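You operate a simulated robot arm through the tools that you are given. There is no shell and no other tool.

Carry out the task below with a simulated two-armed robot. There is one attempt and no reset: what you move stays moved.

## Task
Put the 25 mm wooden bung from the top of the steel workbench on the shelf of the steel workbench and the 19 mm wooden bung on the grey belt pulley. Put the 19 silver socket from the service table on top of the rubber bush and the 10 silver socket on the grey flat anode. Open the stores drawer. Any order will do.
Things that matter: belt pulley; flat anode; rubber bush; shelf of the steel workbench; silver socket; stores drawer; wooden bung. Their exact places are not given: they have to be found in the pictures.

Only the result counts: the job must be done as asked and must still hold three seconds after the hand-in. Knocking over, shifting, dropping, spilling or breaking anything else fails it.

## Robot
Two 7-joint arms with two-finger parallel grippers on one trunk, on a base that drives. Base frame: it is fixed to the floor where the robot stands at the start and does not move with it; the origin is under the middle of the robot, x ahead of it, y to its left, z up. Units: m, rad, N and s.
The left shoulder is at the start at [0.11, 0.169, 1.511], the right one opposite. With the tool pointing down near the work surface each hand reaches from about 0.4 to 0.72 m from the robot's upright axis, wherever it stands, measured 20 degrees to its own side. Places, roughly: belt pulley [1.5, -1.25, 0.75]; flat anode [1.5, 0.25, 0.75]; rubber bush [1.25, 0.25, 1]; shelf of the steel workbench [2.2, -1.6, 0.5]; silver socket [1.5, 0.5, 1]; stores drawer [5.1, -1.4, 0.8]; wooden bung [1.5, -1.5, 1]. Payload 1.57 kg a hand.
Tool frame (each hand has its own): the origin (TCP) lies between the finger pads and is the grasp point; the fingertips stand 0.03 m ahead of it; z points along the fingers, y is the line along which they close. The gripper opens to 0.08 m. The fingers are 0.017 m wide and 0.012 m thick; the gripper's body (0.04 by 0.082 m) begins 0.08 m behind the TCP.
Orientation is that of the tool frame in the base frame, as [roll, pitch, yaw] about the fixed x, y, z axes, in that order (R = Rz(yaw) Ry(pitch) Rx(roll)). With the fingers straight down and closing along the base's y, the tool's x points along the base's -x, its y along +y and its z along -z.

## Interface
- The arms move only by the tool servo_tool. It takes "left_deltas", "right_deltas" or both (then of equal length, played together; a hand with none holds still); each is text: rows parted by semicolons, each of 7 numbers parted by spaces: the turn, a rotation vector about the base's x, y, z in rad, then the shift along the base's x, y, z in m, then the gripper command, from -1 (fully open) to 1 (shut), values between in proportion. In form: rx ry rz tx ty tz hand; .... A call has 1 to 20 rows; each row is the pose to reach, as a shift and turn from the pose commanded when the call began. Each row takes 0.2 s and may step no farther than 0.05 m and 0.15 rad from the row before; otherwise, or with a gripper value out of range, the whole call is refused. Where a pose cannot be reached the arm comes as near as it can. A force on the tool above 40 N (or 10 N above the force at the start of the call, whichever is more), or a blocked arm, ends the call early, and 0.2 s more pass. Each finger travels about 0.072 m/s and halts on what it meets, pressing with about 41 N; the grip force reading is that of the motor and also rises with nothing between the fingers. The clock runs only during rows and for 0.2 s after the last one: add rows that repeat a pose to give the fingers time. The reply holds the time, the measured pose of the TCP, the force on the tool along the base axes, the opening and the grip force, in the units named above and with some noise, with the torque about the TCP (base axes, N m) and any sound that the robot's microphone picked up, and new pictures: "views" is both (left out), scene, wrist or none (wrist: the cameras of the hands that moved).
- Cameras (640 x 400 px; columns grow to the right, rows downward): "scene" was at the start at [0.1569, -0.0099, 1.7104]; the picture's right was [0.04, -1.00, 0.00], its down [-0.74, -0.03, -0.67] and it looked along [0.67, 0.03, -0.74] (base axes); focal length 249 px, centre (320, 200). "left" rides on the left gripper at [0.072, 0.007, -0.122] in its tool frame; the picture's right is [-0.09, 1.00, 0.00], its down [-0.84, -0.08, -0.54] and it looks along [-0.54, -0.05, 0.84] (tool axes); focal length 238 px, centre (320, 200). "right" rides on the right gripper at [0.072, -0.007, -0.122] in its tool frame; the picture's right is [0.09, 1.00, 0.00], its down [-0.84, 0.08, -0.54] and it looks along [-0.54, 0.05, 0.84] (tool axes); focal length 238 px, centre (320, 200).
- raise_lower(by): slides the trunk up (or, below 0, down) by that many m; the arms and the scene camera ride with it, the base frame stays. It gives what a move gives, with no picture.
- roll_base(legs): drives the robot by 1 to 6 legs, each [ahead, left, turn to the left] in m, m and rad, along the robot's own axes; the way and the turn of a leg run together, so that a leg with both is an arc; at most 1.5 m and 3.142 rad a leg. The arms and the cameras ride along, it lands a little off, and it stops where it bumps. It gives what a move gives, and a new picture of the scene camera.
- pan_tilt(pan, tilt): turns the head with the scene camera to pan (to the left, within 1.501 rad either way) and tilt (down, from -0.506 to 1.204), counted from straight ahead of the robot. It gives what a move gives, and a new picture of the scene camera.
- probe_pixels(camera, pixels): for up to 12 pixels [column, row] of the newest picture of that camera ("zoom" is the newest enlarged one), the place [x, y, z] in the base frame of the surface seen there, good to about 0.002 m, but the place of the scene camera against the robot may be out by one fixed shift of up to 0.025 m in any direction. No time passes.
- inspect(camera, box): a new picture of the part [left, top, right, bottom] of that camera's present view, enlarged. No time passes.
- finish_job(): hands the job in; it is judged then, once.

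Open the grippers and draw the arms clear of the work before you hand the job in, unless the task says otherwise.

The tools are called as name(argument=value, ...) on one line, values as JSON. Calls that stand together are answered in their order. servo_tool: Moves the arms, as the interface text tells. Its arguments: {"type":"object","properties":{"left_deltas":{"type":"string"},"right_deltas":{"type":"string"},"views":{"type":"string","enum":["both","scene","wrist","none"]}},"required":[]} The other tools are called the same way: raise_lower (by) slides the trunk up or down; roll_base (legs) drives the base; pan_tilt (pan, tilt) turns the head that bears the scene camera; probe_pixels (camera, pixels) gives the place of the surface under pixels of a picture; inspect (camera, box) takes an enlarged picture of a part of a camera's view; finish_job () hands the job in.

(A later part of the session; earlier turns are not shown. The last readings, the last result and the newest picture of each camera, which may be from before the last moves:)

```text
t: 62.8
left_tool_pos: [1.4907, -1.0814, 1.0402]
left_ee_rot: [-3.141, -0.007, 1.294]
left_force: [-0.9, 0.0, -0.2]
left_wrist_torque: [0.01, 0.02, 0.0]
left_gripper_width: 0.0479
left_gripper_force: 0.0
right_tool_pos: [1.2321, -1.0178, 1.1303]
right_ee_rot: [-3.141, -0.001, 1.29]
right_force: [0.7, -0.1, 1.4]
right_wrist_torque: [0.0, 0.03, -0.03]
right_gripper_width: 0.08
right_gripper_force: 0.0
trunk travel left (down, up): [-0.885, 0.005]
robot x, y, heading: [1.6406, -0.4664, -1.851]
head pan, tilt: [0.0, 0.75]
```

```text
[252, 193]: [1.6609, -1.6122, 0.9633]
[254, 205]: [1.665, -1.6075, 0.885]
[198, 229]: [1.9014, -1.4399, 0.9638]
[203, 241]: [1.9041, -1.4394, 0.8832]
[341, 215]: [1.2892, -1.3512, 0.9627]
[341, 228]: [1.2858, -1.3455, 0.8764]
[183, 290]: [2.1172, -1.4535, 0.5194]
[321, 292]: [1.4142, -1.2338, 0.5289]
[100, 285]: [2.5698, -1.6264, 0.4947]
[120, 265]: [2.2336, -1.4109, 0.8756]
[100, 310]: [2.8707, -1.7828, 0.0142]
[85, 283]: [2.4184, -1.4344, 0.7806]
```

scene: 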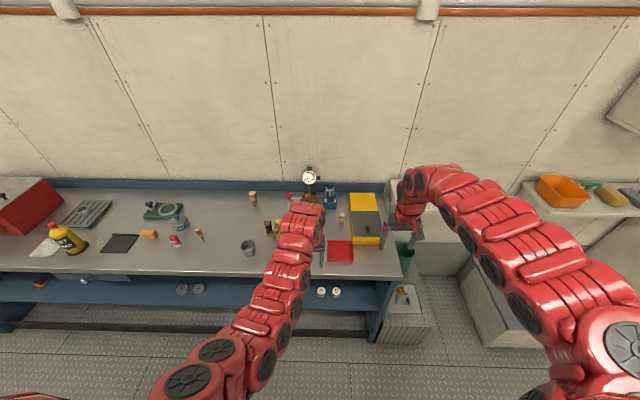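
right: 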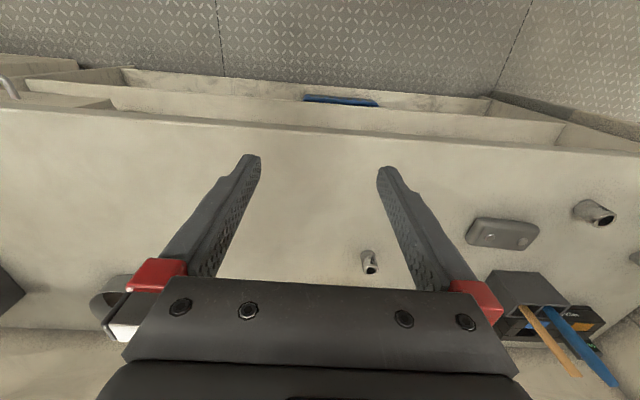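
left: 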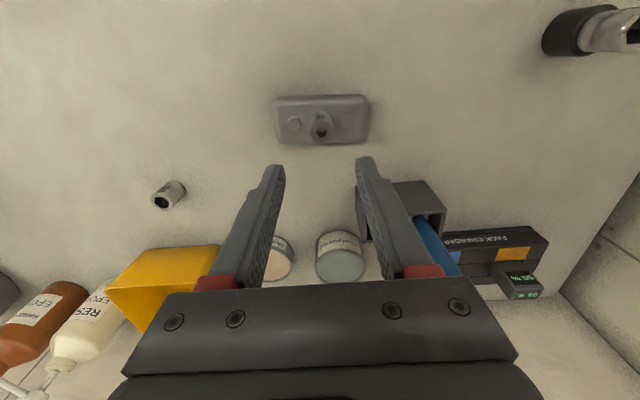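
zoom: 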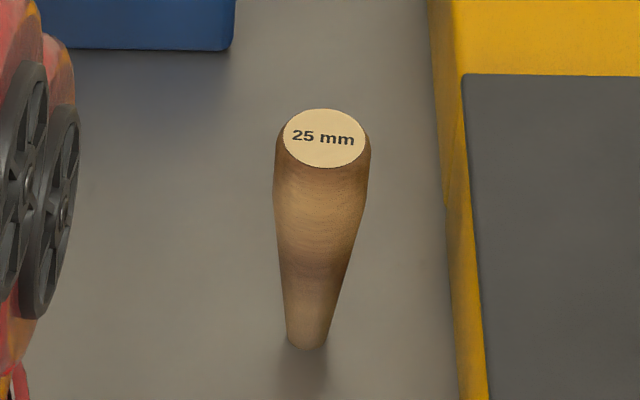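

Labels: 32 at (252,193), 19 at (198,229), 25 at (341,215). Now probe tall obstacles, the shelf front edge, and the bench geometry.

probe_pixels(camera="scene", pixels=[[309, 178], [289, 194], [278, 221], [312, 165], [248, 245], [176, 240], [178, 222], [61, 232], [330, 190], [266, 222], [360, 220], [340, 250]])

probe_pixels(camera="scene", pixels=[[150, 304], [150, 307], [150, 295], [150, 285], [150, 281], [150, 274], [150, 270], [230, 300], [230, 307], [230, 288], [145, 278], [20, 300]])

```text
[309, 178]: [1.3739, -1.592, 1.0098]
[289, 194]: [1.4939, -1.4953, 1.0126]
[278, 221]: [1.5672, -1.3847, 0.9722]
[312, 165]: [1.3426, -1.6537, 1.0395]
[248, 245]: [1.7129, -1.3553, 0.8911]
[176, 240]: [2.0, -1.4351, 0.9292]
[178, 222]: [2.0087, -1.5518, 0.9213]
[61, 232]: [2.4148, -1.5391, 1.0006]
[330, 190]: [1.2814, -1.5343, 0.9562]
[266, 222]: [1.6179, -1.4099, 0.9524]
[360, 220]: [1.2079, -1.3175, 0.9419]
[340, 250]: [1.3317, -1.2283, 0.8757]
```

```text
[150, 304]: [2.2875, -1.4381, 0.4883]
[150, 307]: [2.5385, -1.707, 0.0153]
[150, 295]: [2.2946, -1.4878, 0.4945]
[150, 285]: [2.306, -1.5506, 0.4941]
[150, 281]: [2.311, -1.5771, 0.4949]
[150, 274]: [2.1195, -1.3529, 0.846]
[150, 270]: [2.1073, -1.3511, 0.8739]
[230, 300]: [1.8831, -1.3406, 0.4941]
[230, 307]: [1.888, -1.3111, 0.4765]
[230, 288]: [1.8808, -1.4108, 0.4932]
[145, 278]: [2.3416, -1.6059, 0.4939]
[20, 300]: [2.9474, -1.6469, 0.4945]
```

Shelf top ≈0.48, its front 3 cm behind the bench edge. Drive left 0.3 and ahead 0.22 to bring the 19 mm bung within left-hand reach.

roll_base(legs=[[0, 0.3, 0], [0.23, 0, 0]])

servo_tool(left_deltas="0 0 0 0.0 0 0 -0.2", right_deltas="0 0 0 0.0 0 0 -1", views="wrist")

```text
t: 66.2
left_tool_pos: [1.728, -1.3886, 1.0406]
left_ee_rot: [-3.139, -0.006, 1.303]
left_force: [0.1, 0.4, 0.2]
left_wrist_torque: [-0.02, -0.01, -0.01]
left_gripper_width: 0.0475
left_gripper_force: 0.1
right_tool_pos: [1.4683, -1.3247, 1.1299]
right_ee_rot: [-3.14, 0.0, 1.297]
right_force: [-0.3, -0.6, -0.6]
right_wrist_torque: [-0.02, -0.01, 0.01]
right_gripper_width: 0.0803
right_gripper_force: 0.0
trunk travel left (down, up): [-0.885, 0.005]
robot x, y, heading: [1.8761, -0.7744, -1.843]
head pan, tilt: [0.0, 0.75]
```

scene: 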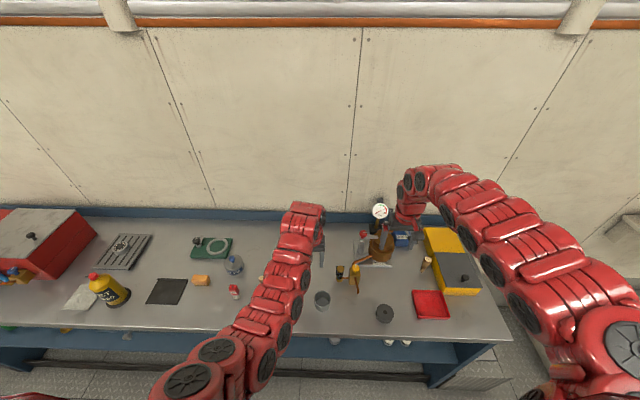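

```text
t: 66.6
left_tool_pos: [1.7285, -1.389, 1.0406]
left_ee_rot: [-3.138, -0.007, 1.302]
left_force: [0.3, -0.4, -0.3]
left_wrist_torque: [-0.03, -0.01, -0.05]
left_gripper_width: 0.0475
left_gripper_force: 0.0
right_tool_pos: [1.4677, -1.325, 1.1302]
right_ee_rot: [3.141, 0.0, 1.299]
right_force: [0.3, 0.0, 1.2]
right_wrist_torque: [-0.03, -0.01, 0.01]
right_gripper_width: 0.0798
right_gripper_force: 0.1
trunk travel left (down, up): [-0.885, 0.005]
robot x, y, heading: [1.8741, -0.7697, -1.843]
head pan, tilt: [0.0, 0.75]
```

right: 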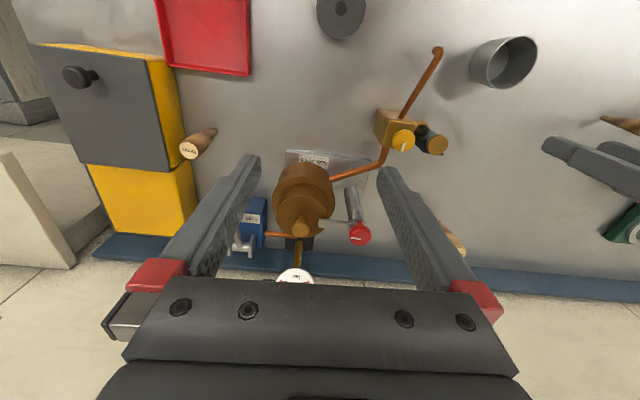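
left: 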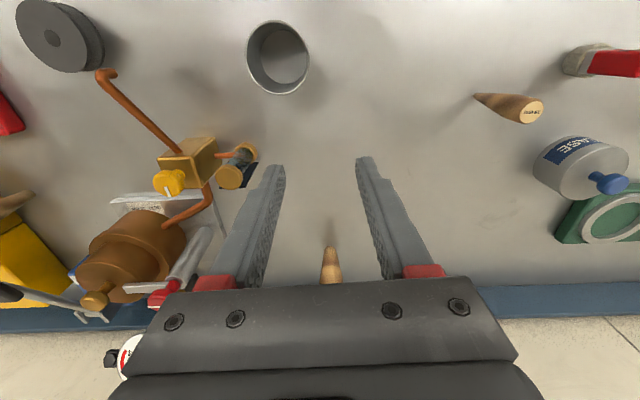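

Left wrist view shows 19 bung (top 533,110, foot 478,97), pulley (60,38). Probe these precisely.

inspect(camera="left", box=[460, 70, 560, 140])

probe_pixels(camera="zoom", pixels=[[470, 255], [430, 240], [510, 270], [480, 200], [462, 310], [130, 165], [400, 250], [300, 210]])

inspect(camera="left", box=[0, 0, 120, 80])

probe_pixels(camera="left", pixels=[[54, 40], [30, 30], [75, 55], [40, 60], [52, 10], [95, 30], [90, 60], [54, 25], [65, 40], [330, 30], [620, 60], [600, 185]])

```text
5.71 times, centred on (510, 105) of left
```

zoom: 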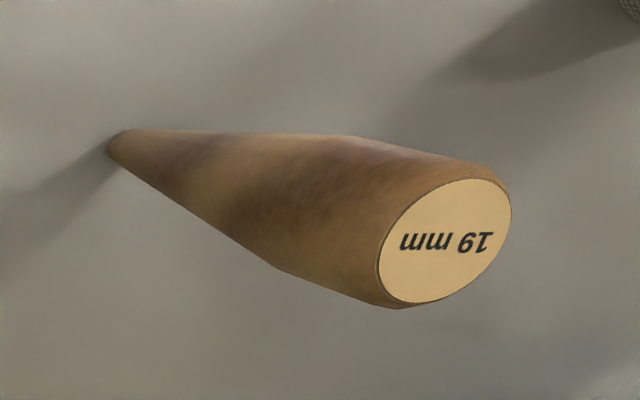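

```text
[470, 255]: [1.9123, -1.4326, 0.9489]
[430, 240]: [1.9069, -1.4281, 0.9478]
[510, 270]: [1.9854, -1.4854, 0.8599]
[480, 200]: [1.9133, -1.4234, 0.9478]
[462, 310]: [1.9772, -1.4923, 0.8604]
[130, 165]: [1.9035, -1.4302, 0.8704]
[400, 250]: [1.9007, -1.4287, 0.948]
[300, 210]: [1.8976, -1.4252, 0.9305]
```

```text
5.00 times, centred on (60, 40) of left
```

zoom: 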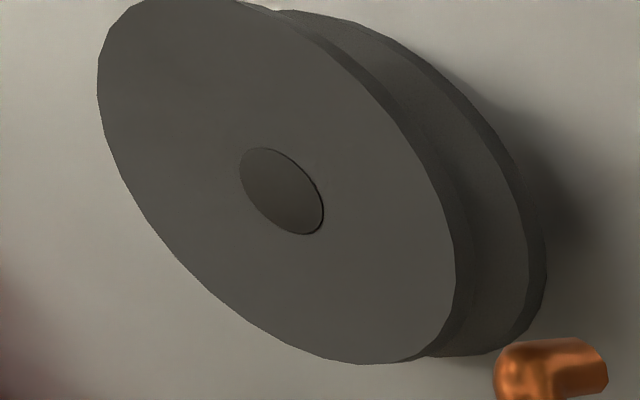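

```text
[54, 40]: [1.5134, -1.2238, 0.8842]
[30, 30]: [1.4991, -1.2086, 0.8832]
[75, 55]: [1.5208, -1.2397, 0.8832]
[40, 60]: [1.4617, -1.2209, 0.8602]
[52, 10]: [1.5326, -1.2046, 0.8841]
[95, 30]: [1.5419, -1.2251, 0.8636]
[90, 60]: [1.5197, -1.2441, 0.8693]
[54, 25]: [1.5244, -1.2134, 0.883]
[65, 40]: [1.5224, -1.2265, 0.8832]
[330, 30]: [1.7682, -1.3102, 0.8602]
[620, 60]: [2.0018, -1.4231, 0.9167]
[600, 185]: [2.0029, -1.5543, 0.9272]
```

19 bung axis ≈(1.9065,-1.429), z 0.86–0.948; pulley centre ≈(1.513,-1.224), top 0.883. Move the left hand above the 19 bung.

servo_tool(left_deltas="0 0 0 0.045 -0.01 0 -0.2;0 0 0 0.09 -0.02 0 -0.2;0 0 0 0.135 -0.03 0 -0.2;0 0 0 0.178 -0.04 0 -0.2;0 0 0 0.178 -0.04 -0.03 -0.2;0 0 0 0.178 -0.04 -0.05 -0.2;0 0 0 0.178 -0.04 -0.05 -0.2", views="wrist")

```text
t: 68.2
left_tool_pos: [1.9035, -1.4279, 0.9898]
left_ee_rot: [3.142, -0.007, 1.303]
left_force: [0.0, 0.9, 0.7]
left_wrist_torque: [0.0, 0.0, 0.01]
left_gripper_width: 0.0478
left_gripper_force: 0.1
right_tool_pos: [1.4693, -1.3258, 1.1304]
right_ee_rot: [-3.141, 0.0, 1.298]
right_force: [-0.1, 0.0, 0.7]
right_wrist_torque: [0.0, 0.01, -0.02]
right_gripper_width: 0.08
right_gripper_force: 0.1
trunk travel left (down, up): [-0.885, 0.005]
robot x, y, heading: [1.8739, -0.7758, -1.847]
head pan, tilt: [0.0, 0.75]
```

left: 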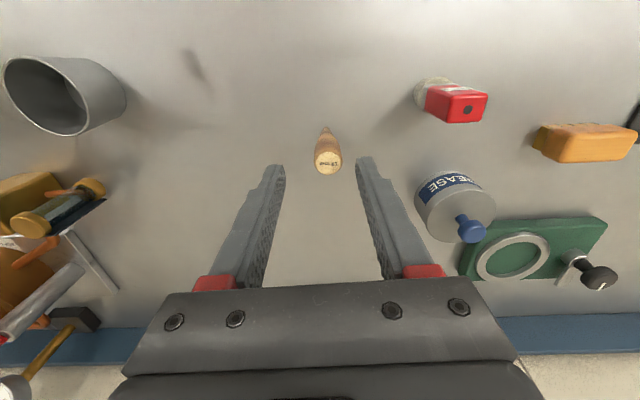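

The bung top is ~8 px right of centre. Probe its rim.

inspect(camera="left", box=[303, 120, 353, 180])

```text
6.67 times, centred on (328, 150) of left
```

zoom: 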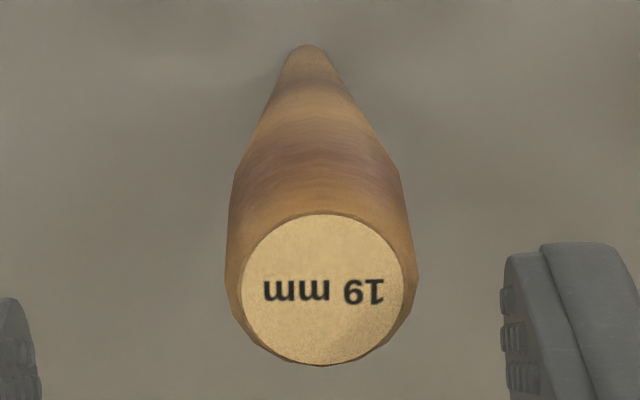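

probe_pixels(camera="zoom", pixels=[[248, 285], [398, 285], [322, 222], [322, 356], [305, 60], [322, 290]])

```text
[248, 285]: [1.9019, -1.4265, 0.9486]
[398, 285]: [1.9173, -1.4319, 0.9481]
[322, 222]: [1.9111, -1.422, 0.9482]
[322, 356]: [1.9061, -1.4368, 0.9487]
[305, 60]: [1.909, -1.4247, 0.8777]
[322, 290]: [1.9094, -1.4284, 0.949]
```

Centre (1.9093,-1.429). Correct by (+0.0058,-0.001), descend to 0.93 and close.

servo_tool(left_deltas="0 0 0 0.0058 -0.001 0 -0.2;0 0 0 0.0058 -0.001 -0.03 -0.2;0 0 0 0.0058 -0.001 -0.058 -0.2;0 0 0 0.0058 -0.001 -0.058 -0.2", views="wrist")

```text
t: 69.2
left_tool_pos: [1.9089, -1.427, 0.9339]
left_ee_rot: [-3.139, -0.009, 1.302]
left_force: [-0.1, -0.7, -0.7]
left_wrist_torque: [-0.03, -0.04, 0.01]
left_gripper_width: 0.048
left_gripper_force: 0.0
right_tool_pos: [1.468, -1.3255, 1.1301]
right_ee_rot: [3.142, -0.002, 1.298]
right_force: [0.3, -0.8, 0.2]
right_wrist_torque: [-0.02, 0.0, -0.01]
right_gripper_width: 0.08
right_gripper_force: 0.0
trunk travel left (down, up): [-0.885, 0.005]
robot x, y, heading: [1.8723, -0.768, -1.839]
head pan, tilt: [0.0, 0.75]
```

left: 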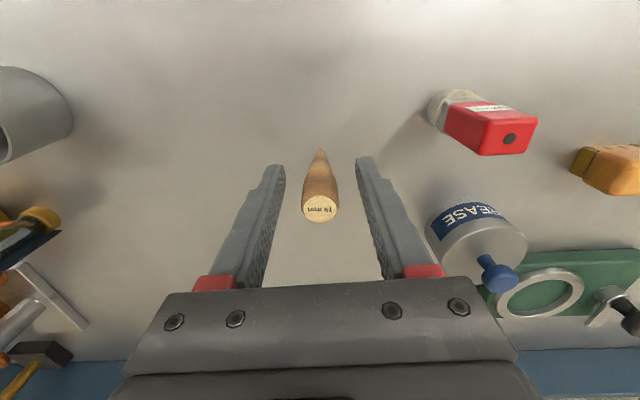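

Centred. Close the gripper.

servo_tool(left_deltas="0 0 0 0 -0.001 0 0.3;0 0 0 0 -0.001 0 1;0 0 0 0 -0.001 0 1;0 0 0 0 -0.001 0 1", views="wrist")

inspect(camera="left", box=[270, 130, 370, 230])

```text
t: 70.2
left_tool_pos: [1.9106, -1.4277, 0.9343]
left_ee_rot: [-3.14, -0.008, 1.303]
left_force: [-0.9, -0.6, -0.6]
left_wrist_torque: [0.02, 0.02, 0.0]
left_gripper_width: 0.0202
left_gripper_force: 33.6
right_tool_pos: [1.4679, -1.3279, 1.1292]
right_ee_rot: [3.141, 0.0, 1.299]
right_force: [0.6, -0.1, 0.0]
right_wrist_torque: [0.0, -0.04, -0.01]
right_gripper_width: 0.08
right_gripper_force: 0.1
trunk travel left (down, up): [-0.885, 0.005]
robot x, y, heading: [1.8771, -0.7687, -1.837]
head pan, tilt: [0.0, 0.75]
```

left: 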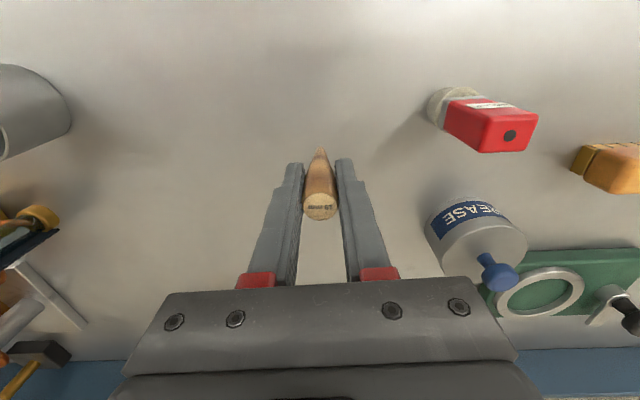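

```text
4.00 times, centred on (320, 180) of left
```

zoom: 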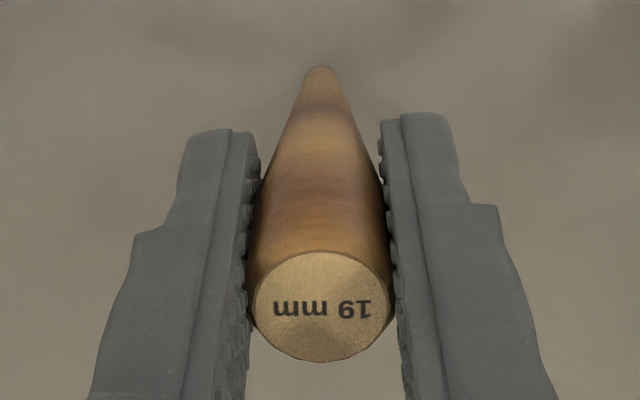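

Gripped at 20 mm. Lift to ~1.09, then back the base 0.06 and shift right 0.35 toward the pulley.

servo_tool(left_deltas="0 0 0 0 0 0.03 1;0 0 0 0 0 0.07 1;0 0 0 0 0 0.11 1;0 0 0 0 0 0.15 1;0 0 0 0 0 0.15 1", views="wrist")

roll_base(legs=[[-0.06, 0, 0], [0, -0.35, 0]])

servo_tool(left_deltas="0 0 0 0 0 0 1", views="wrist")

```text
t: 71.4
left_tool_pos: [1.9145, -1.4304, 1.0794]
left_ee_rot: [-3.14, -0.008, 1.301]
left_force: [0.4, -1.1, -0.3]
left_wrist_torque: [0.0, 0.02, -0.01]
left_gripper_width: 0.0201
left_gripper_force: 33.6
right_tool_pos: [1.4678, -1.3269, 1.1296]
right_ee_rot: [-3.141, -0.002, 1.298]
right_force: [0.7, -0.2, 1.1]
right_wrist_torque: [0.01, -0.01, -0.02]
right_gripper_width: 0.0796
right_gripper_force: 0.0
trunk travel left (down, up): [-0.885, 0.005]
robot x, y, heading: [1.8761, -0.7749, -1.838]
head pan, tilt: [0.0, 0.75]
```

left: 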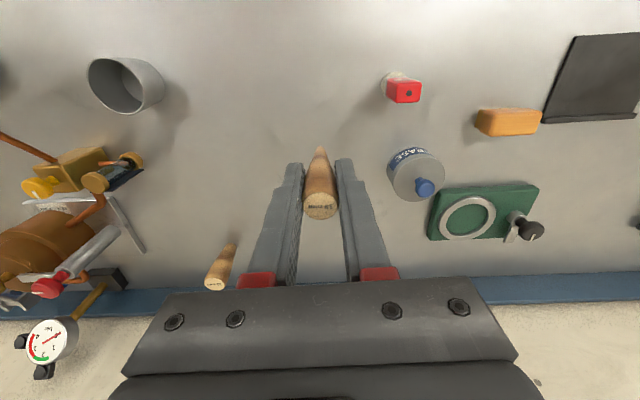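

```text
t: 74.2
left_tool_pos: [1.5999, -1.2791, 1.0785]
left_ee_rot: [-3.14, -0.009, 1.296]
left_force: [0.8, -1.3, -0.2]
left_wrist_torque: [-0.02, -0.01, -0.01]
left_gripper_width: 0.02
left_gripper_force: 34.1
right_tool_pos: [1.152, -1.1723, 1.1302]
right_ee_rot: [3.14, -0.001, 1.293]
right_force: [-0.3, 0.3, 0.6]
right_wrist_torque: [0.0, 0.0, 0.01]
right_gripper_width: 0.08
right_gripper_force: 0.0
trunk travel left (down, up): [-0.885, 0.005]
robot x, y, heading: [1.5605, -0.6158, -1.851]
head pan, tilt: [0.0, 0.75]
```

scene: 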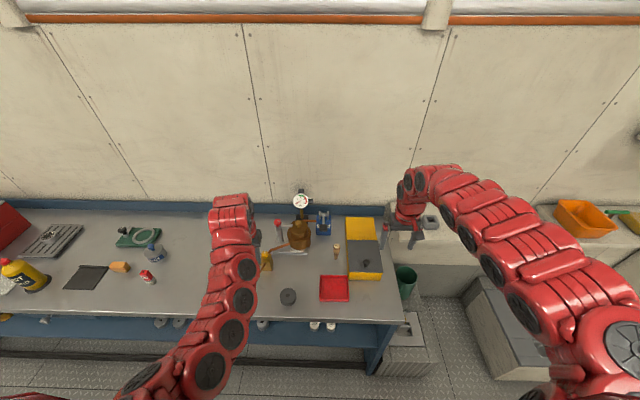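

```text
t: 74.6
left_tool_pos: [1.5991, -1.278, 1.0796]
left_ee_rot: [-3.141, -0.008, 1.295]
left_force: [0.2, -0.6, -0.1]
left_wrist_torque: [0.04, 0.04, 0.0]
left_gripper_width: 0.02
left_gripper_force: 33.8
right_tool_pos: [1.153, -1.1732, 1.1298]
right_ee_rot: [3.141, -0.002, 1.294]
right_force: [-0.6, 0.5, 0.3]
right_wrist_torque: [0.02, 0.04, -0.02]
right_gripper_width: 0.0803
right_gripper_force: 0.1
trunk travel left (down, up): [-0.885, 0.005]
robot x, y, heading: [1.5601, -0.617, -1.847]
head pan, tilt: [0.0, 0.75]
```

left: 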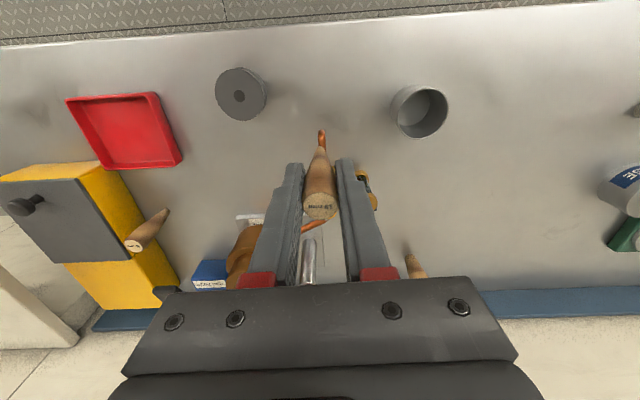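

The pulley shows at (240,94). Enlarge and probe its face and hub.

inspect(camera="left", box=[205, 60, 275, 125])

probe_pixels(camera="left", pixels=[[239, 96], [239, 88], [239, 108], [228, 94], [252, 94], [218, 92], [262, 96], [238, 72], [238, 118], [321, 135]])

```text
6.15 times, centred on (240, 92) of left
```

zoom: 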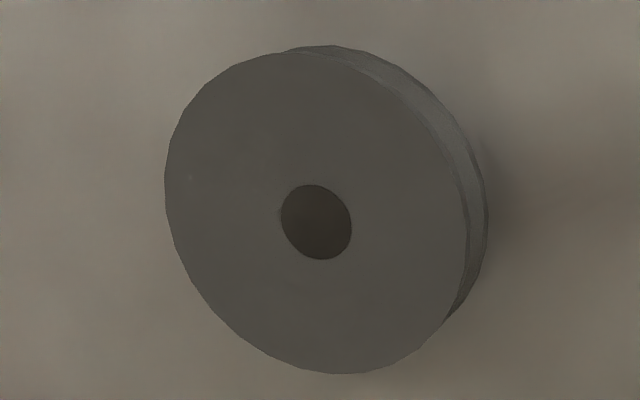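

```text
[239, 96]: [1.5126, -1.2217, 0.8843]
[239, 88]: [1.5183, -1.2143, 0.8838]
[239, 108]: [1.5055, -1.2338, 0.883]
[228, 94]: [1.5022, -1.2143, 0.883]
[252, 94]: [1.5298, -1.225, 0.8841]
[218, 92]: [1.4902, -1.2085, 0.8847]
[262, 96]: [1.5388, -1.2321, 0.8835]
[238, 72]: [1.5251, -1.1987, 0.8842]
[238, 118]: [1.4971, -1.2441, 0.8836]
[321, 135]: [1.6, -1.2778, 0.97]
```

Pulley face flat at z≈0.884, centre ≈(1.5128,-1.221). Move sideways away from the oil-can nozzle, then toward the pulley and down to TCP≈1.0.

servo_tool(left_deltas="0 0 0 -0.045 0.013 0 1;0 0 0 -0.09 0.026 0 1;0 0 0 -0.0867 0.0575 -0.03 1;0 0 0 -0.0867 0.0575 -0.065 1;0 0 0 -0.0867 0.0575 -0.09 1;0 0 0 -0.0867 0.0575 -0.09 1", views="wrist")

inspect(camera="left", box=[240, 80, 400, 230])

```text
t: 76.0
left_tool_pos: [1.5133, -1.22, 0.989]
left_ee_rot: [-3.139, -0.008, 1.298]
left_force: [-0.9, 0.0, -0.6]
left_wrist_torque: [0.0, 0.02, -0.02]
left_gripper_width: 0.02
left_gripper_force: 33.8
right_tool_pos: [1.1512, -1.1719, 1.1302]
right_ee_rot: [3.141, 0.0, 1.292]
right_force: [0.5, -0.4, 0.4]
right_wrist_torque: [-0.02, -0.01, -0.04]
right_gripper_width: 0.0799
right_gripper_force: 0.1
trunk travel left (down, up): [-0.885, 0.005]
robot x, y, heading: [1.5608, -0.6188, -1.846]
head pan, tilt: [0.0, 0.75]
```

left: 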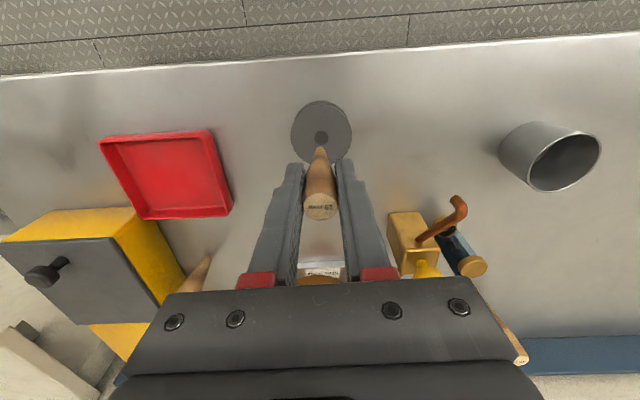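

```text
2.67 times, centred on (320, 155) of left
```

zoom: 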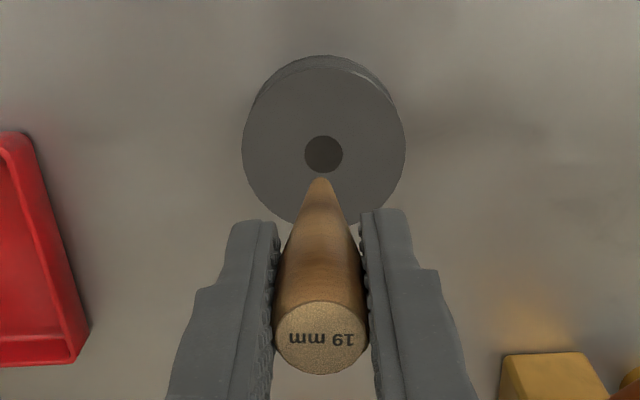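

Probe hub disc edges and bung foot for alignment.

probe_pixels(camera="zoom", pixels=[[324, 153], [308, 153], [340, 153], [324, 138], [250, 140], [400, 140], [322, 185], [330, 340], [283, 340], [363, 335]])

```text
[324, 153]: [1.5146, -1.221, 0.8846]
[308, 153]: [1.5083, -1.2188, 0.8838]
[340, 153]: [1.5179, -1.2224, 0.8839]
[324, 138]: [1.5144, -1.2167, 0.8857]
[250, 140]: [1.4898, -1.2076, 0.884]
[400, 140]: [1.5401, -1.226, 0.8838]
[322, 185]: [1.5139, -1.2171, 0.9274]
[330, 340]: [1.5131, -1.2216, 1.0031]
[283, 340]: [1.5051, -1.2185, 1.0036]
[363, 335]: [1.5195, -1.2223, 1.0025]
```

Foot and hub line up within ~1 mm. Descend 0.031 to touch, holding grip.

servo_tool(left_deltas="0 0 0 0.0003 -0.0005 -0.015 1;0 0 0 0.0003 -0.0005 -0.028 1;0 0 0 0.0003 -0.0005 -0.0305 1;0 0 0 0.0003 -0.0005 -0.0305 1", views="wrist")

inspect(camera="left", box=[240, 80, 400, 230])

```text
t: 77.0
left_tool_pos: [1.5112, -1.2199, 0.9597]
left_ee_rot: [-3.139, -0.009, 1.296]
left_force: [0.4, 1.0, -1.8]
left_wrist_torque: [0.0, 0.01, 0.02]
left_gripper_width: 0.02
left_gripper_force: 33.7
right_tool_pos: [1.1512, -1.1725, 1.1288]
right_ee_rot: [3.14, -0.002, 1.291]
right_force: [-0.4, 0.4, -0.2]
right_wrist_torque: [0.04, 0.01, 0.01]
right_gripper_width: 0.08
right_gripper_force: 0.1
trunk travel left (down, up): [-0.885, 0.005]
robot x, y, heading: [1.5616, -0.6205, -1.849]
head pan, tilt: [0.0, 0.75]
```

left: 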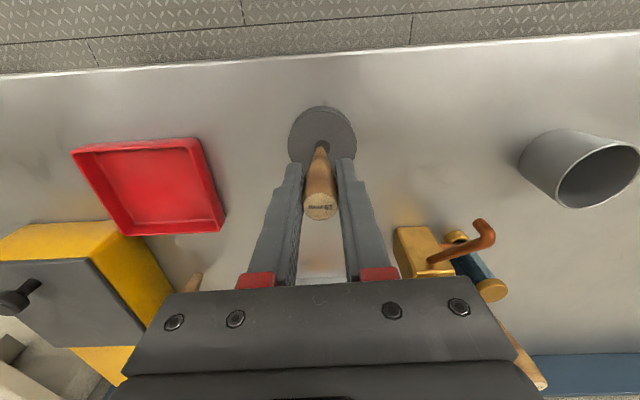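

```text
2.67 times, centred on (320, 155) of left
```

zoom: 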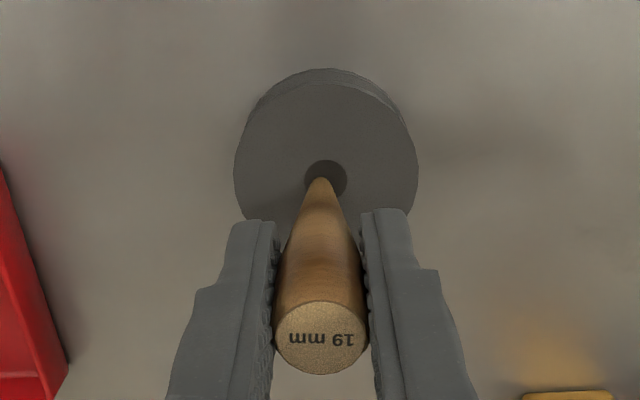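

About 2 mm remain. Lower in small steps and check force.

servo_tool(left_deltas="0 0 0 0.0008 -0.0005 -0.001 1;0 0 0 0.0008 -0.0005 -0.002 1;0 0 0 0.0008 -0.0005 -0.002 1", views="wrist")

inspect(camera="left", box=[290, 120, 350, 180])

```text
t: 77.8
left_tool_pos: [1.5114, -1.222, 0.9576]
left_ee_rot: [-3.141, -0.007, 1.295]
left_force: [-0.7, 0.5, 6.5]
left_wrist_torque: [0.12, 0.09, 0.02]
left_gripper_width: 0.0201
left_gripper_force: 33.7
right_tool_pos: [1.1508, -1.1722, 1.13]
right_ee_rot: [-3.14, 0.0, 1.295]
right_force: [-1.3, -0.3, -0.2]
right_wrist_torque: [-0.02, -0.02, 0.02]
right_gripper_width: 0.0799
right_gripper_force: 0.1
trunk travel left (down, up): [-0.885, 0.005]
robot x, y, heading: [1.5624, -0.6162, -1.845]
head pan, tilt: [0.0, 0.75]
```

left: 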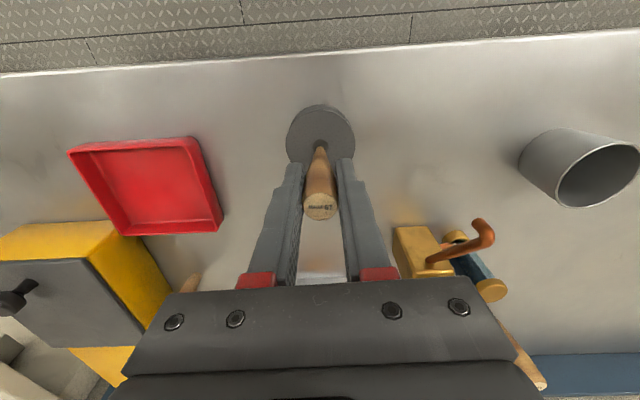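

```text
6.67 times, centred on (320, 150) of left
```

zoom: 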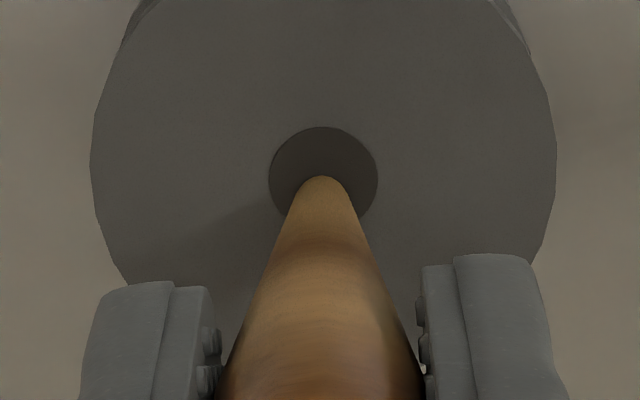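

Contact at 6.5 N. Probe foot edge vs hub for centring.

probe_pixels(camera="zoom", pixels=[[323, 184], [323, 174], [323, 150], [323, 131], [273, 180], [374, 180], [323, 115], [323, 195]])

```text
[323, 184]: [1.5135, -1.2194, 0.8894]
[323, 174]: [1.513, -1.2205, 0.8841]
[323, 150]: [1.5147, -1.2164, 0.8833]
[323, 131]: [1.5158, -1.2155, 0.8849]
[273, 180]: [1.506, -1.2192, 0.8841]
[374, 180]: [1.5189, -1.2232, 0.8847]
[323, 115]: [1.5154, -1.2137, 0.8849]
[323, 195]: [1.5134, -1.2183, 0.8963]
```

The foot sits ~3.5 mm beyond the hub centre. Lift 3 mm, shift back 3.5 mm, and lower again to contact.

servo_tool(left_deltas="0 0 0 0 0 0.003 1;0 0 0 0.001 0.0034 0.003 1;0 0 0 0.001 0.0034 0.001 1;0 0 0 0.001 0.0034 0.0 1;0 0 0 0.001 0.0034 0.0 1", views="wrist")

inspect(camera="left", box=[290, 120, 350, 180])

probe_pixels(camera="zoom", pixels=[[323, 184], [323, 174], [323, 165], [323, 155], [323, 145], [323, 195]])

```text
t: 79.0
left_tool_pos: [1.5128, -1.2189, 0.9591]
left_ee_rot: [-3.14, -0.009, 1.296]
left_force: [0.6, 2.9, 2.0]
left_wrist_torque: [0.01, -0.08, -0.01]
left_gripper_width: 0.0204
left_gripper_force: 33.9
right_tool_pos: [1.1503, -1.173, 1.1293]
right_ee_rot: [3.141, -0.003, 1.294]
right_force: [-0.5, 0.1, 0.1]
right_wrist_torque: [0.02, 0.03, 0.01]
right_gripper_width: 0.0799
right_gripper_force: 0.1
trunk travel left (down, up): [-0.885, 0.005]
robot x, y, heading: [1.5588, -0.6187, -1.851]
head pan, tilt: [0.0, 0.75]
```

left: 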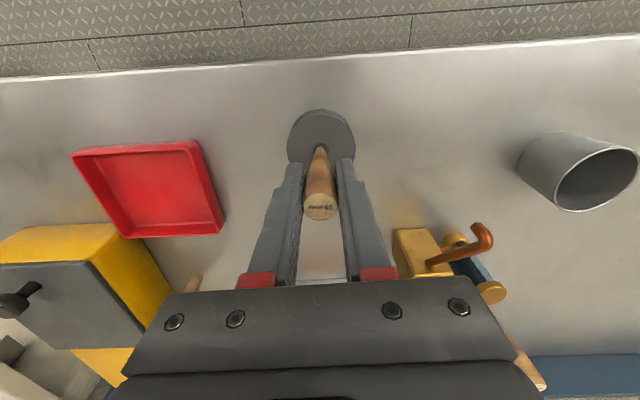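

```text
6.67 times, centred on (320, 150) of left
```

zoom: 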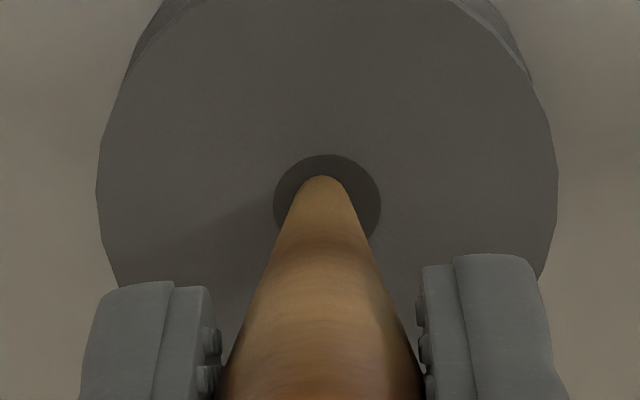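

```text
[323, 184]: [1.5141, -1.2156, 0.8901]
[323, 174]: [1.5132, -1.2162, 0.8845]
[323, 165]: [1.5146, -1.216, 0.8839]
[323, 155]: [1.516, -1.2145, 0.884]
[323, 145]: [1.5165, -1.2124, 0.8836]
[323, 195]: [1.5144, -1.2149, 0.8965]
```

Foot is now centred on the hub, lightly in contact. Release gradually, then rise.

servo_tool(left_deltas="0 0 0 0 0 -0.0003 0.6;0 0 0 0 0 -0.0003 0.45;0 0 0 0 0 -0.0003 0.4;0 0 0 0 0 -0.0003 0.3;0 0 0 0 0 -0.0003 0.0;0 0 0 0 0 -0.0003 -0.2;0 0 0 0 0 -0.0003 -0.2", views="wrist")

inspect(camera="left", box=[240, 80, 400, 230])

```text
t: 80.6
left_tool_pos: [1.5127, -1.2185, 0.9569]
left_ee_rot: [-3.14, -0.008, 1.298]
left_force: [0.1, -0.2, 0.1]
left_wrist_torque: [0.0, -0.03, -0.02]
left_gripper_width: 0.048
left_gripper_force: 0.1
right_tool_pos: [1.1522, -1.1731, 1.1297]
right_ee_rot: [-3.141, -0.003, 1.292]
right_force: [0.3, 0.9, 0.2]
right_wrist_torque: [0.0, 0.01, 0.0]
right_gripper_width: 0.08
right_gripper_force: 0.0
trunk travel left (down, up): [-0.885, 0.005]
robot x, y, heading: [1.5616, -0.619, -1.851]
head pan, tilt: [0.0, 0.75]
```

left: 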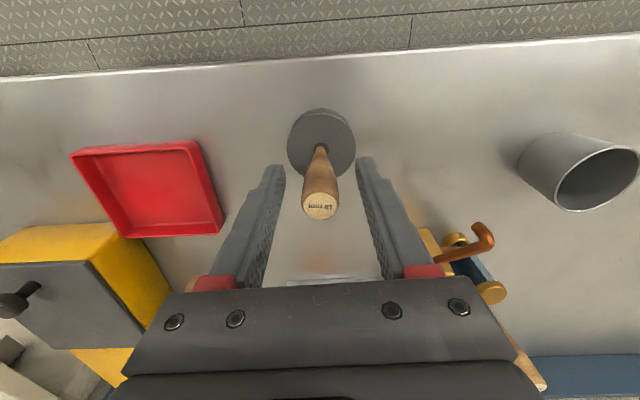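

```text
2.67 times, centred on (320, 155) of left
```

zoom: 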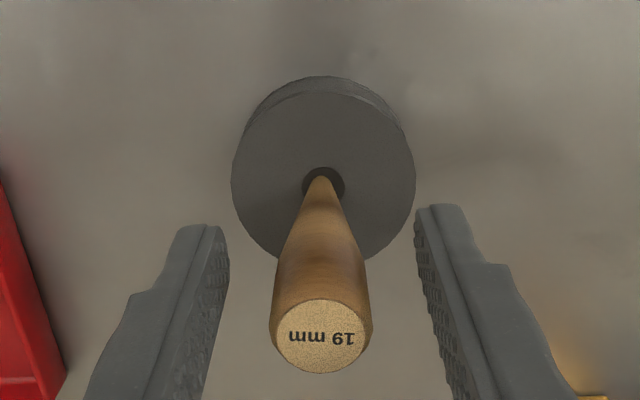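

The bung stands upright on the pulley. Rise straight up.

servo_tool(left_deltas="0 0 0 0 0 0.02 -0.2;0 0 0 0 0 0.05 -0.2;0 0 0 0 0 0.08 -0.2;0 0 0 0.0 0.0 0.11 -0.2", views="wrist")

inspect(camera="scene", box=[240, 180, 400, 320])

```text
t: 81.6
left_tool_pos: [1.5142, -1.2174, 1.0665]
left_ee_rot: [-3.139, -0.01, 1.295]
left_force: [-0.5, -0.3, -0.1]
left_wrist_torque: [0.0, 0.0, 0.0]
left_gripper_width: 0.0478
left_gripper_force: 0.0
right_tool_pos: [1.151, -1.1726, 1.1296]
right_ee_rot: [-3.14, -0.003, 1.294]
right_force: [0.0, 0.1, -0.8]
right_wrist_torque: [0.0, -0.02, -0.02]
right_gripper_width: 0.08
right_gripper_force: 0.0
trunk travel left (down, up): [-0.885, 0.005]
robot x, y, heading: [1.5601, -0.621, -1.85]
head pan, tilt: [0.0, 0.75]
```

left: 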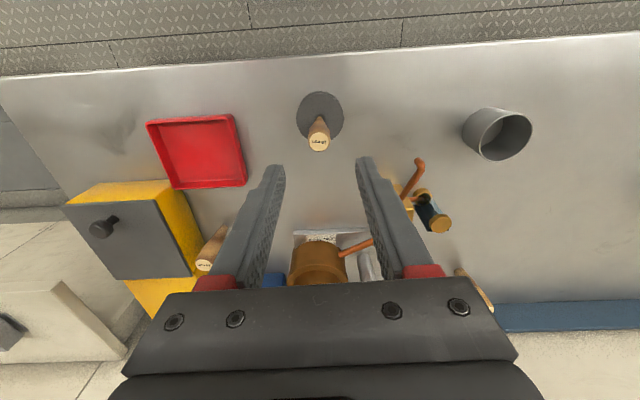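

```text
2.86 times, centred on (320, 250) of scene
```

zoom: 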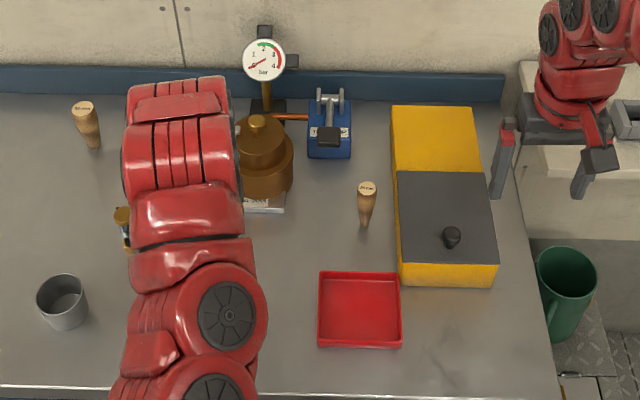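

19 mm bung done. Now the 25 mm bung, which must go onto the shelf under the bench top, so I'll grasp it with the hand tilted. Shift the base right 0.2 first.

roll_base(legs=[[0, -0.2, 0]])

servo_tool(left_deltas="-0.13 0.037 0 0 0 0.01 -0.4;-0.26 0.075 0 0 0 0.02 -0.4;-0.39 0.112 0 0 0 0.02 -0.4;-0.52 0.149 0 0 0 0.02 -0.4;-0.65 0.186 0 0 0 0.02 -0.4;-0.755 0.2165 0 0 0 0.02 -0.4;-0.755 0.2165 0 0 0 0.02 -0.4", views="both")

```text
t: 83.2
left_tool_pos: [1.3253, -1.1645, 1.0657]
left_ee_rot: [-3.138, -0.008, 1.296]
left_force: [-0.4, -1.1, -0.1]
left_wrist_torque: [0.0, 0.02, 0.01]
left_gripper_width: 0.048
left_gripper_force: 0.1
right_tool_pos: [0.9626, -1.1177, 1.1301]
right_ee_rot: [-3.139, -0.002, 1.294]
right_force: [0.9, 0.2, -0.6]
right_wrist_torque: [0.0, 0.01, 0.02]
right_gripper_width: 0.0801
right_gripper_force: 0.0
trunk travel left (down, up): [-0.885, 0.005]
robot x, y, heading: [1.3698, -0.5651, -1.85]
head pan, tilt: [0.0, 0.75]
```

scene: 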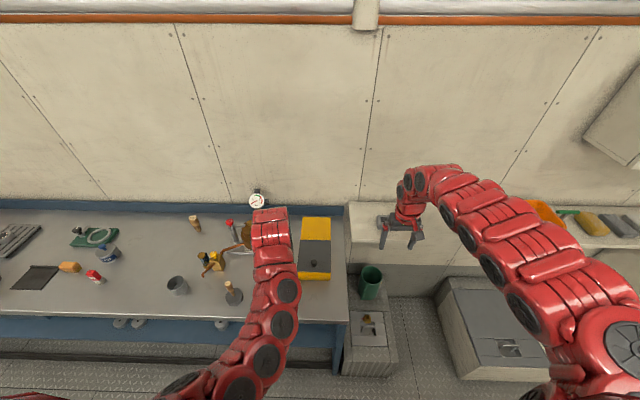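

```text
t: 84.8
left_tool_pos: [1.3225, -1.165, 1.0869]
left_ee_rot: [-3.137, 0.779, 1.299]
left_force: [0.3, 0.3, 0.3]
left_wrist_torque: [0.0, 0.03, 0.02]
left_gripper_width: 0.0559
left_gripper_force: 0.0
right_tool_pos: [0.9612, -1.1177, 1.13]
right_ee_rot: [3.14, -0.002, 1.293]
right_force: [-0.5, 0.2, 1.0]
right_wrist_torque: [0.02, -0.01, 0.0]
right_gripper_width: 0.08
right_gripper_force: 0.1
trunk travel left (down, up): [-0.885, 0.005]
robot x, y, heading: [1.3682, -0.5648, -1.847]
head pan, tilt: [0.0, 0.75]
```

scene: 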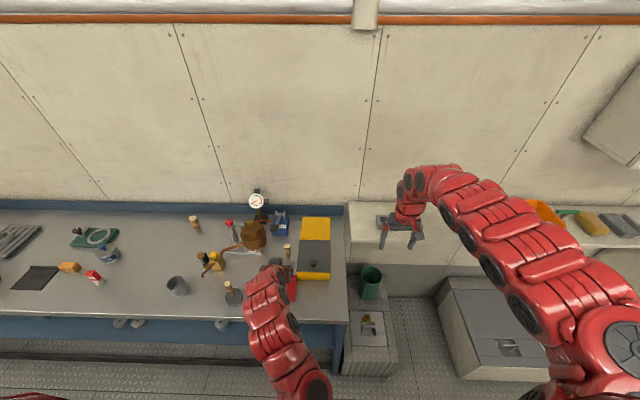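
left: 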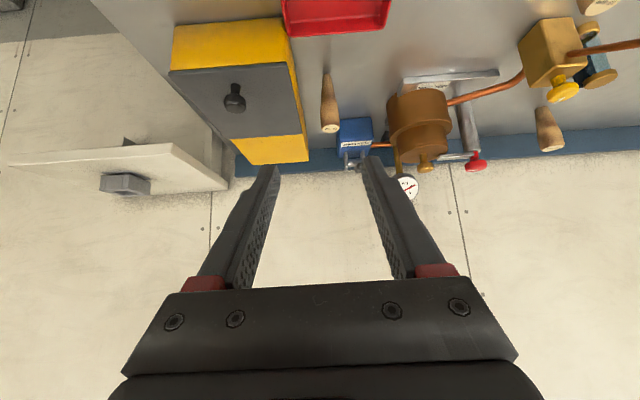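

Tilted 45°. The left camera now sees the 25 bung (330,105), yellow box and pot. Probe them.

inspect(camera="left", box=[280, 60, 380, 140])

probe_pixels(camera="left", pixels=[[331, 129], [322, 128], [340, 128], [327, 78], [294, 75], [305, 135], [298, 110], [392, 120], [352, 120], [340, 118], [285, 30], [350, 145]])

```text
5.00 times, centred on (330, 100) of left
```

zoom: 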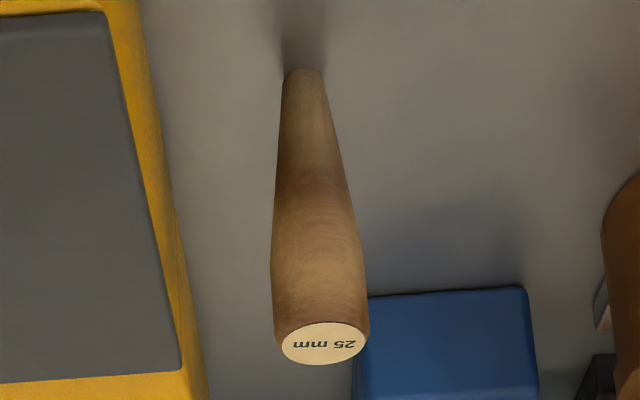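

```text
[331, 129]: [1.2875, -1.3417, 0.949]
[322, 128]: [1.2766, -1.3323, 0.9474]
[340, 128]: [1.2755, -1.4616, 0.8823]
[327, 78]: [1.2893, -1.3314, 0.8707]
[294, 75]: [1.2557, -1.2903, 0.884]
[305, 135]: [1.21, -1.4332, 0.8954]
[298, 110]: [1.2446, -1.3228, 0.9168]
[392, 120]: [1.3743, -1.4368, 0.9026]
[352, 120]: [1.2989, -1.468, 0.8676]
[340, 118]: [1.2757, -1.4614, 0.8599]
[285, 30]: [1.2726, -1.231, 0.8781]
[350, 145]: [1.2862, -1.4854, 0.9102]
```

probe_pixels(camera="zoom", pixels=[[324, 344], [288, 346], [360, 342], [324, 327], [324, 360], [303, 75], [150, 150], [180, 260], [200, 340], [150, 80], [420, 300], [610, 240]])

```text
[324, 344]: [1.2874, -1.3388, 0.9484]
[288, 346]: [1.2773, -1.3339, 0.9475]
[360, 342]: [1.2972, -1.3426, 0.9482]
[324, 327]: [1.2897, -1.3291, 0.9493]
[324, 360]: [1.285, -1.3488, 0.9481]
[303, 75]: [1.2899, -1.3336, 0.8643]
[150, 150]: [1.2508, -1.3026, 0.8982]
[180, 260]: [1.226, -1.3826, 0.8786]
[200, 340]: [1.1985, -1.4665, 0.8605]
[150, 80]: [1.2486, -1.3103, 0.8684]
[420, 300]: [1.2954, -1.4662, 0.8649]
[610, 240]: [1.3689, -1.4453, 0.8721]
```

25 bung axis (1.2873,-1.3388); box edge 45 mm to its right. Drive ahead 0.08, then bring the tilted hand to a stand-off 7 cm behind/above.

roll_base(legs=[[0.08, 0, 0]])

servo_tool(left_deltas="0 0 0 0.003 -0.015 -0.04 -0.1;0 0 0 0.006 -0.03 -0.085 -0.1;0 0 0 0.006 -0.03 -0.085 -0.1", views="wrist")

inspect(camera="left", box=[240, 60, 400, 220])

```text
t: 85.8
left_tool_pos: [1.3035, -1.2392, 1.0874]
left_ee_rot: [-3.136, 0.78, 1.297]
left_force: [0.8, 0.7, 0.0]
left_wrist_torque: [0.0, 0.02, 0.0]
left_gripper_width: 0.056
left_gripper_force: 0.1
right_tool_pos: [0.9409, -1.1934, 1.1315]
right_ee_rot: [-3.141, 0.0, 1.295]
right_force: [-0.3, -0.5, 0.5]
right_wrist_torque: [-0.02, 0.02, 0.01]
right_gripper_width: 0.0803
right_gripper_force: 0.1
trunk travel left (down, up): [-0.885, 0.005]
robot x, y, heading: [1.3489, -0.6404, -1.85]
head pan, tilt: [0.0, 0.75]
```

scene: 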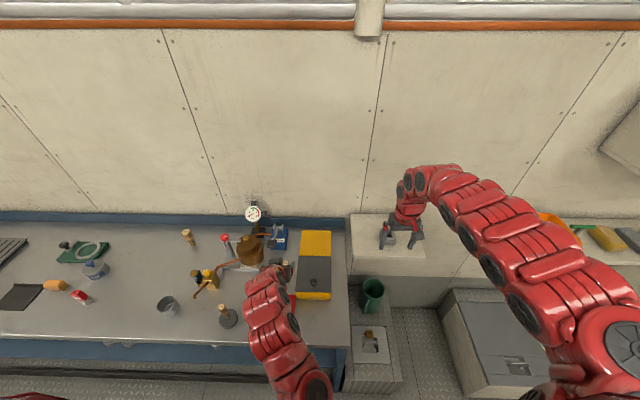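

```text
t: 86.7
left_tool_pos: [1.3077, -1.2709, 1.0014]
left_ee_rot: [-3.136, 0.777, 1.3]
left_force: [0.8, 0.1, -0.1]
left_wrist_torque: [-0.03, 0.02, -0.01]
left_gripper_width: 0.044
left_gripper_force: 0.0
right_tool_pos: [0.9384, -1.1967, 1.1287]
right_ee_rot: [3.141, -0.002, 1.293]
right_force: [0.6, 0.4, -0.5]
right_wrist_torque: [0.02, 0.03, 0.0]
right_gripper_width: 0.08
right_gripper_force: 0.1
trunk travel left (down, up): [-0.885, 0.005]
robot x, y, heading: [1.3489, -0.6444, -1.849]
head pan, tilt: [0.0, 0.75]
```

left: 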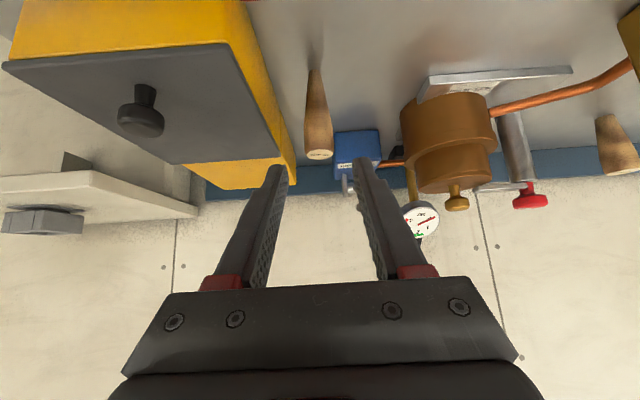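

```text
2.50 times, centred on (320, 140) of left
```

zoom: 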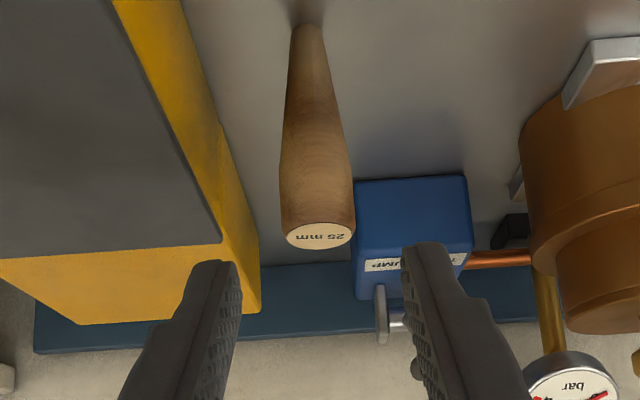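

Lateral alignment is good. Advance half the way along the tool direction and check.

servo_tool(left_deltas="0 0 0 -0.006 -0.02 -0.023 -0.1;0 0 0 -0.012 -0.041 -0.046 -0.1;0 0 0 -0.012 -0.041 -0.046 -0.1", views="wrist")

inspect(camera="left", box=[240, 80, 400, 240])

```text
t: 87.5
left_tool_pos: [1.2964, -1.3105, 0.9584]
left_ee_rot: [-3.136, 0.776, 1.298]
left_force: [-0.2, -0.8, 0.4]
left_wrist_torque: [-0.01, 0.01, 0.02]
left_gripper_width: 0.0439
left_gripper_force: 0.1
right_tool_pos: [0.9395, -1.1936, 1.1305]
right_ee_rot: [-3.141, -0.001, 1.293]
right_force: [0.6, -0.1, 0.0]
right_wrist_torque: [-0.01, 0.02, -0.04]
right_gripper_width: 0.0799
right_gripper_force: 0.0
trunk travel left (down, up): [-0.885, 0.005]
robot x, y, heading: [1.3498, -0.6383, -1.847]
head pan, tilt: [0.0, 0.75]
```

left: 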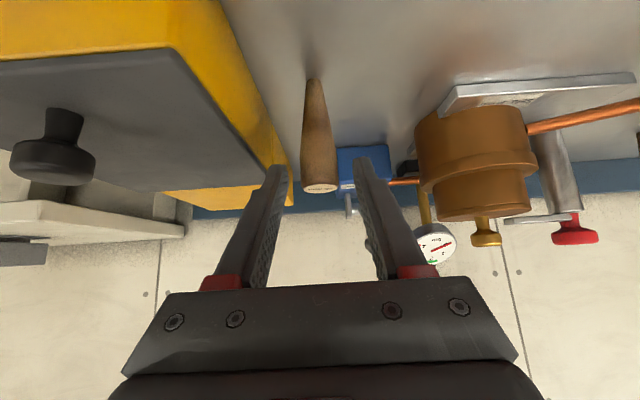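

```text
2.50 times, centred on (320, 160) of left
```

zoom: 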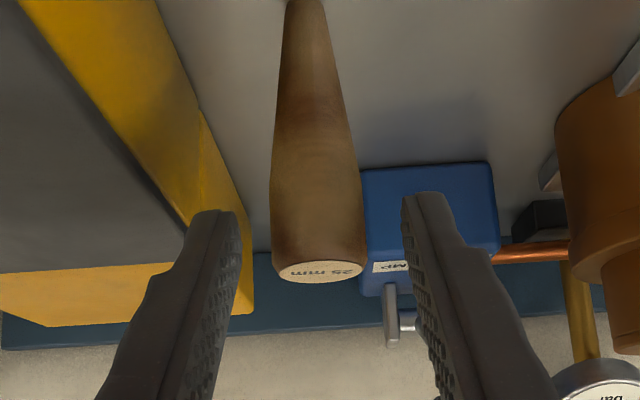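

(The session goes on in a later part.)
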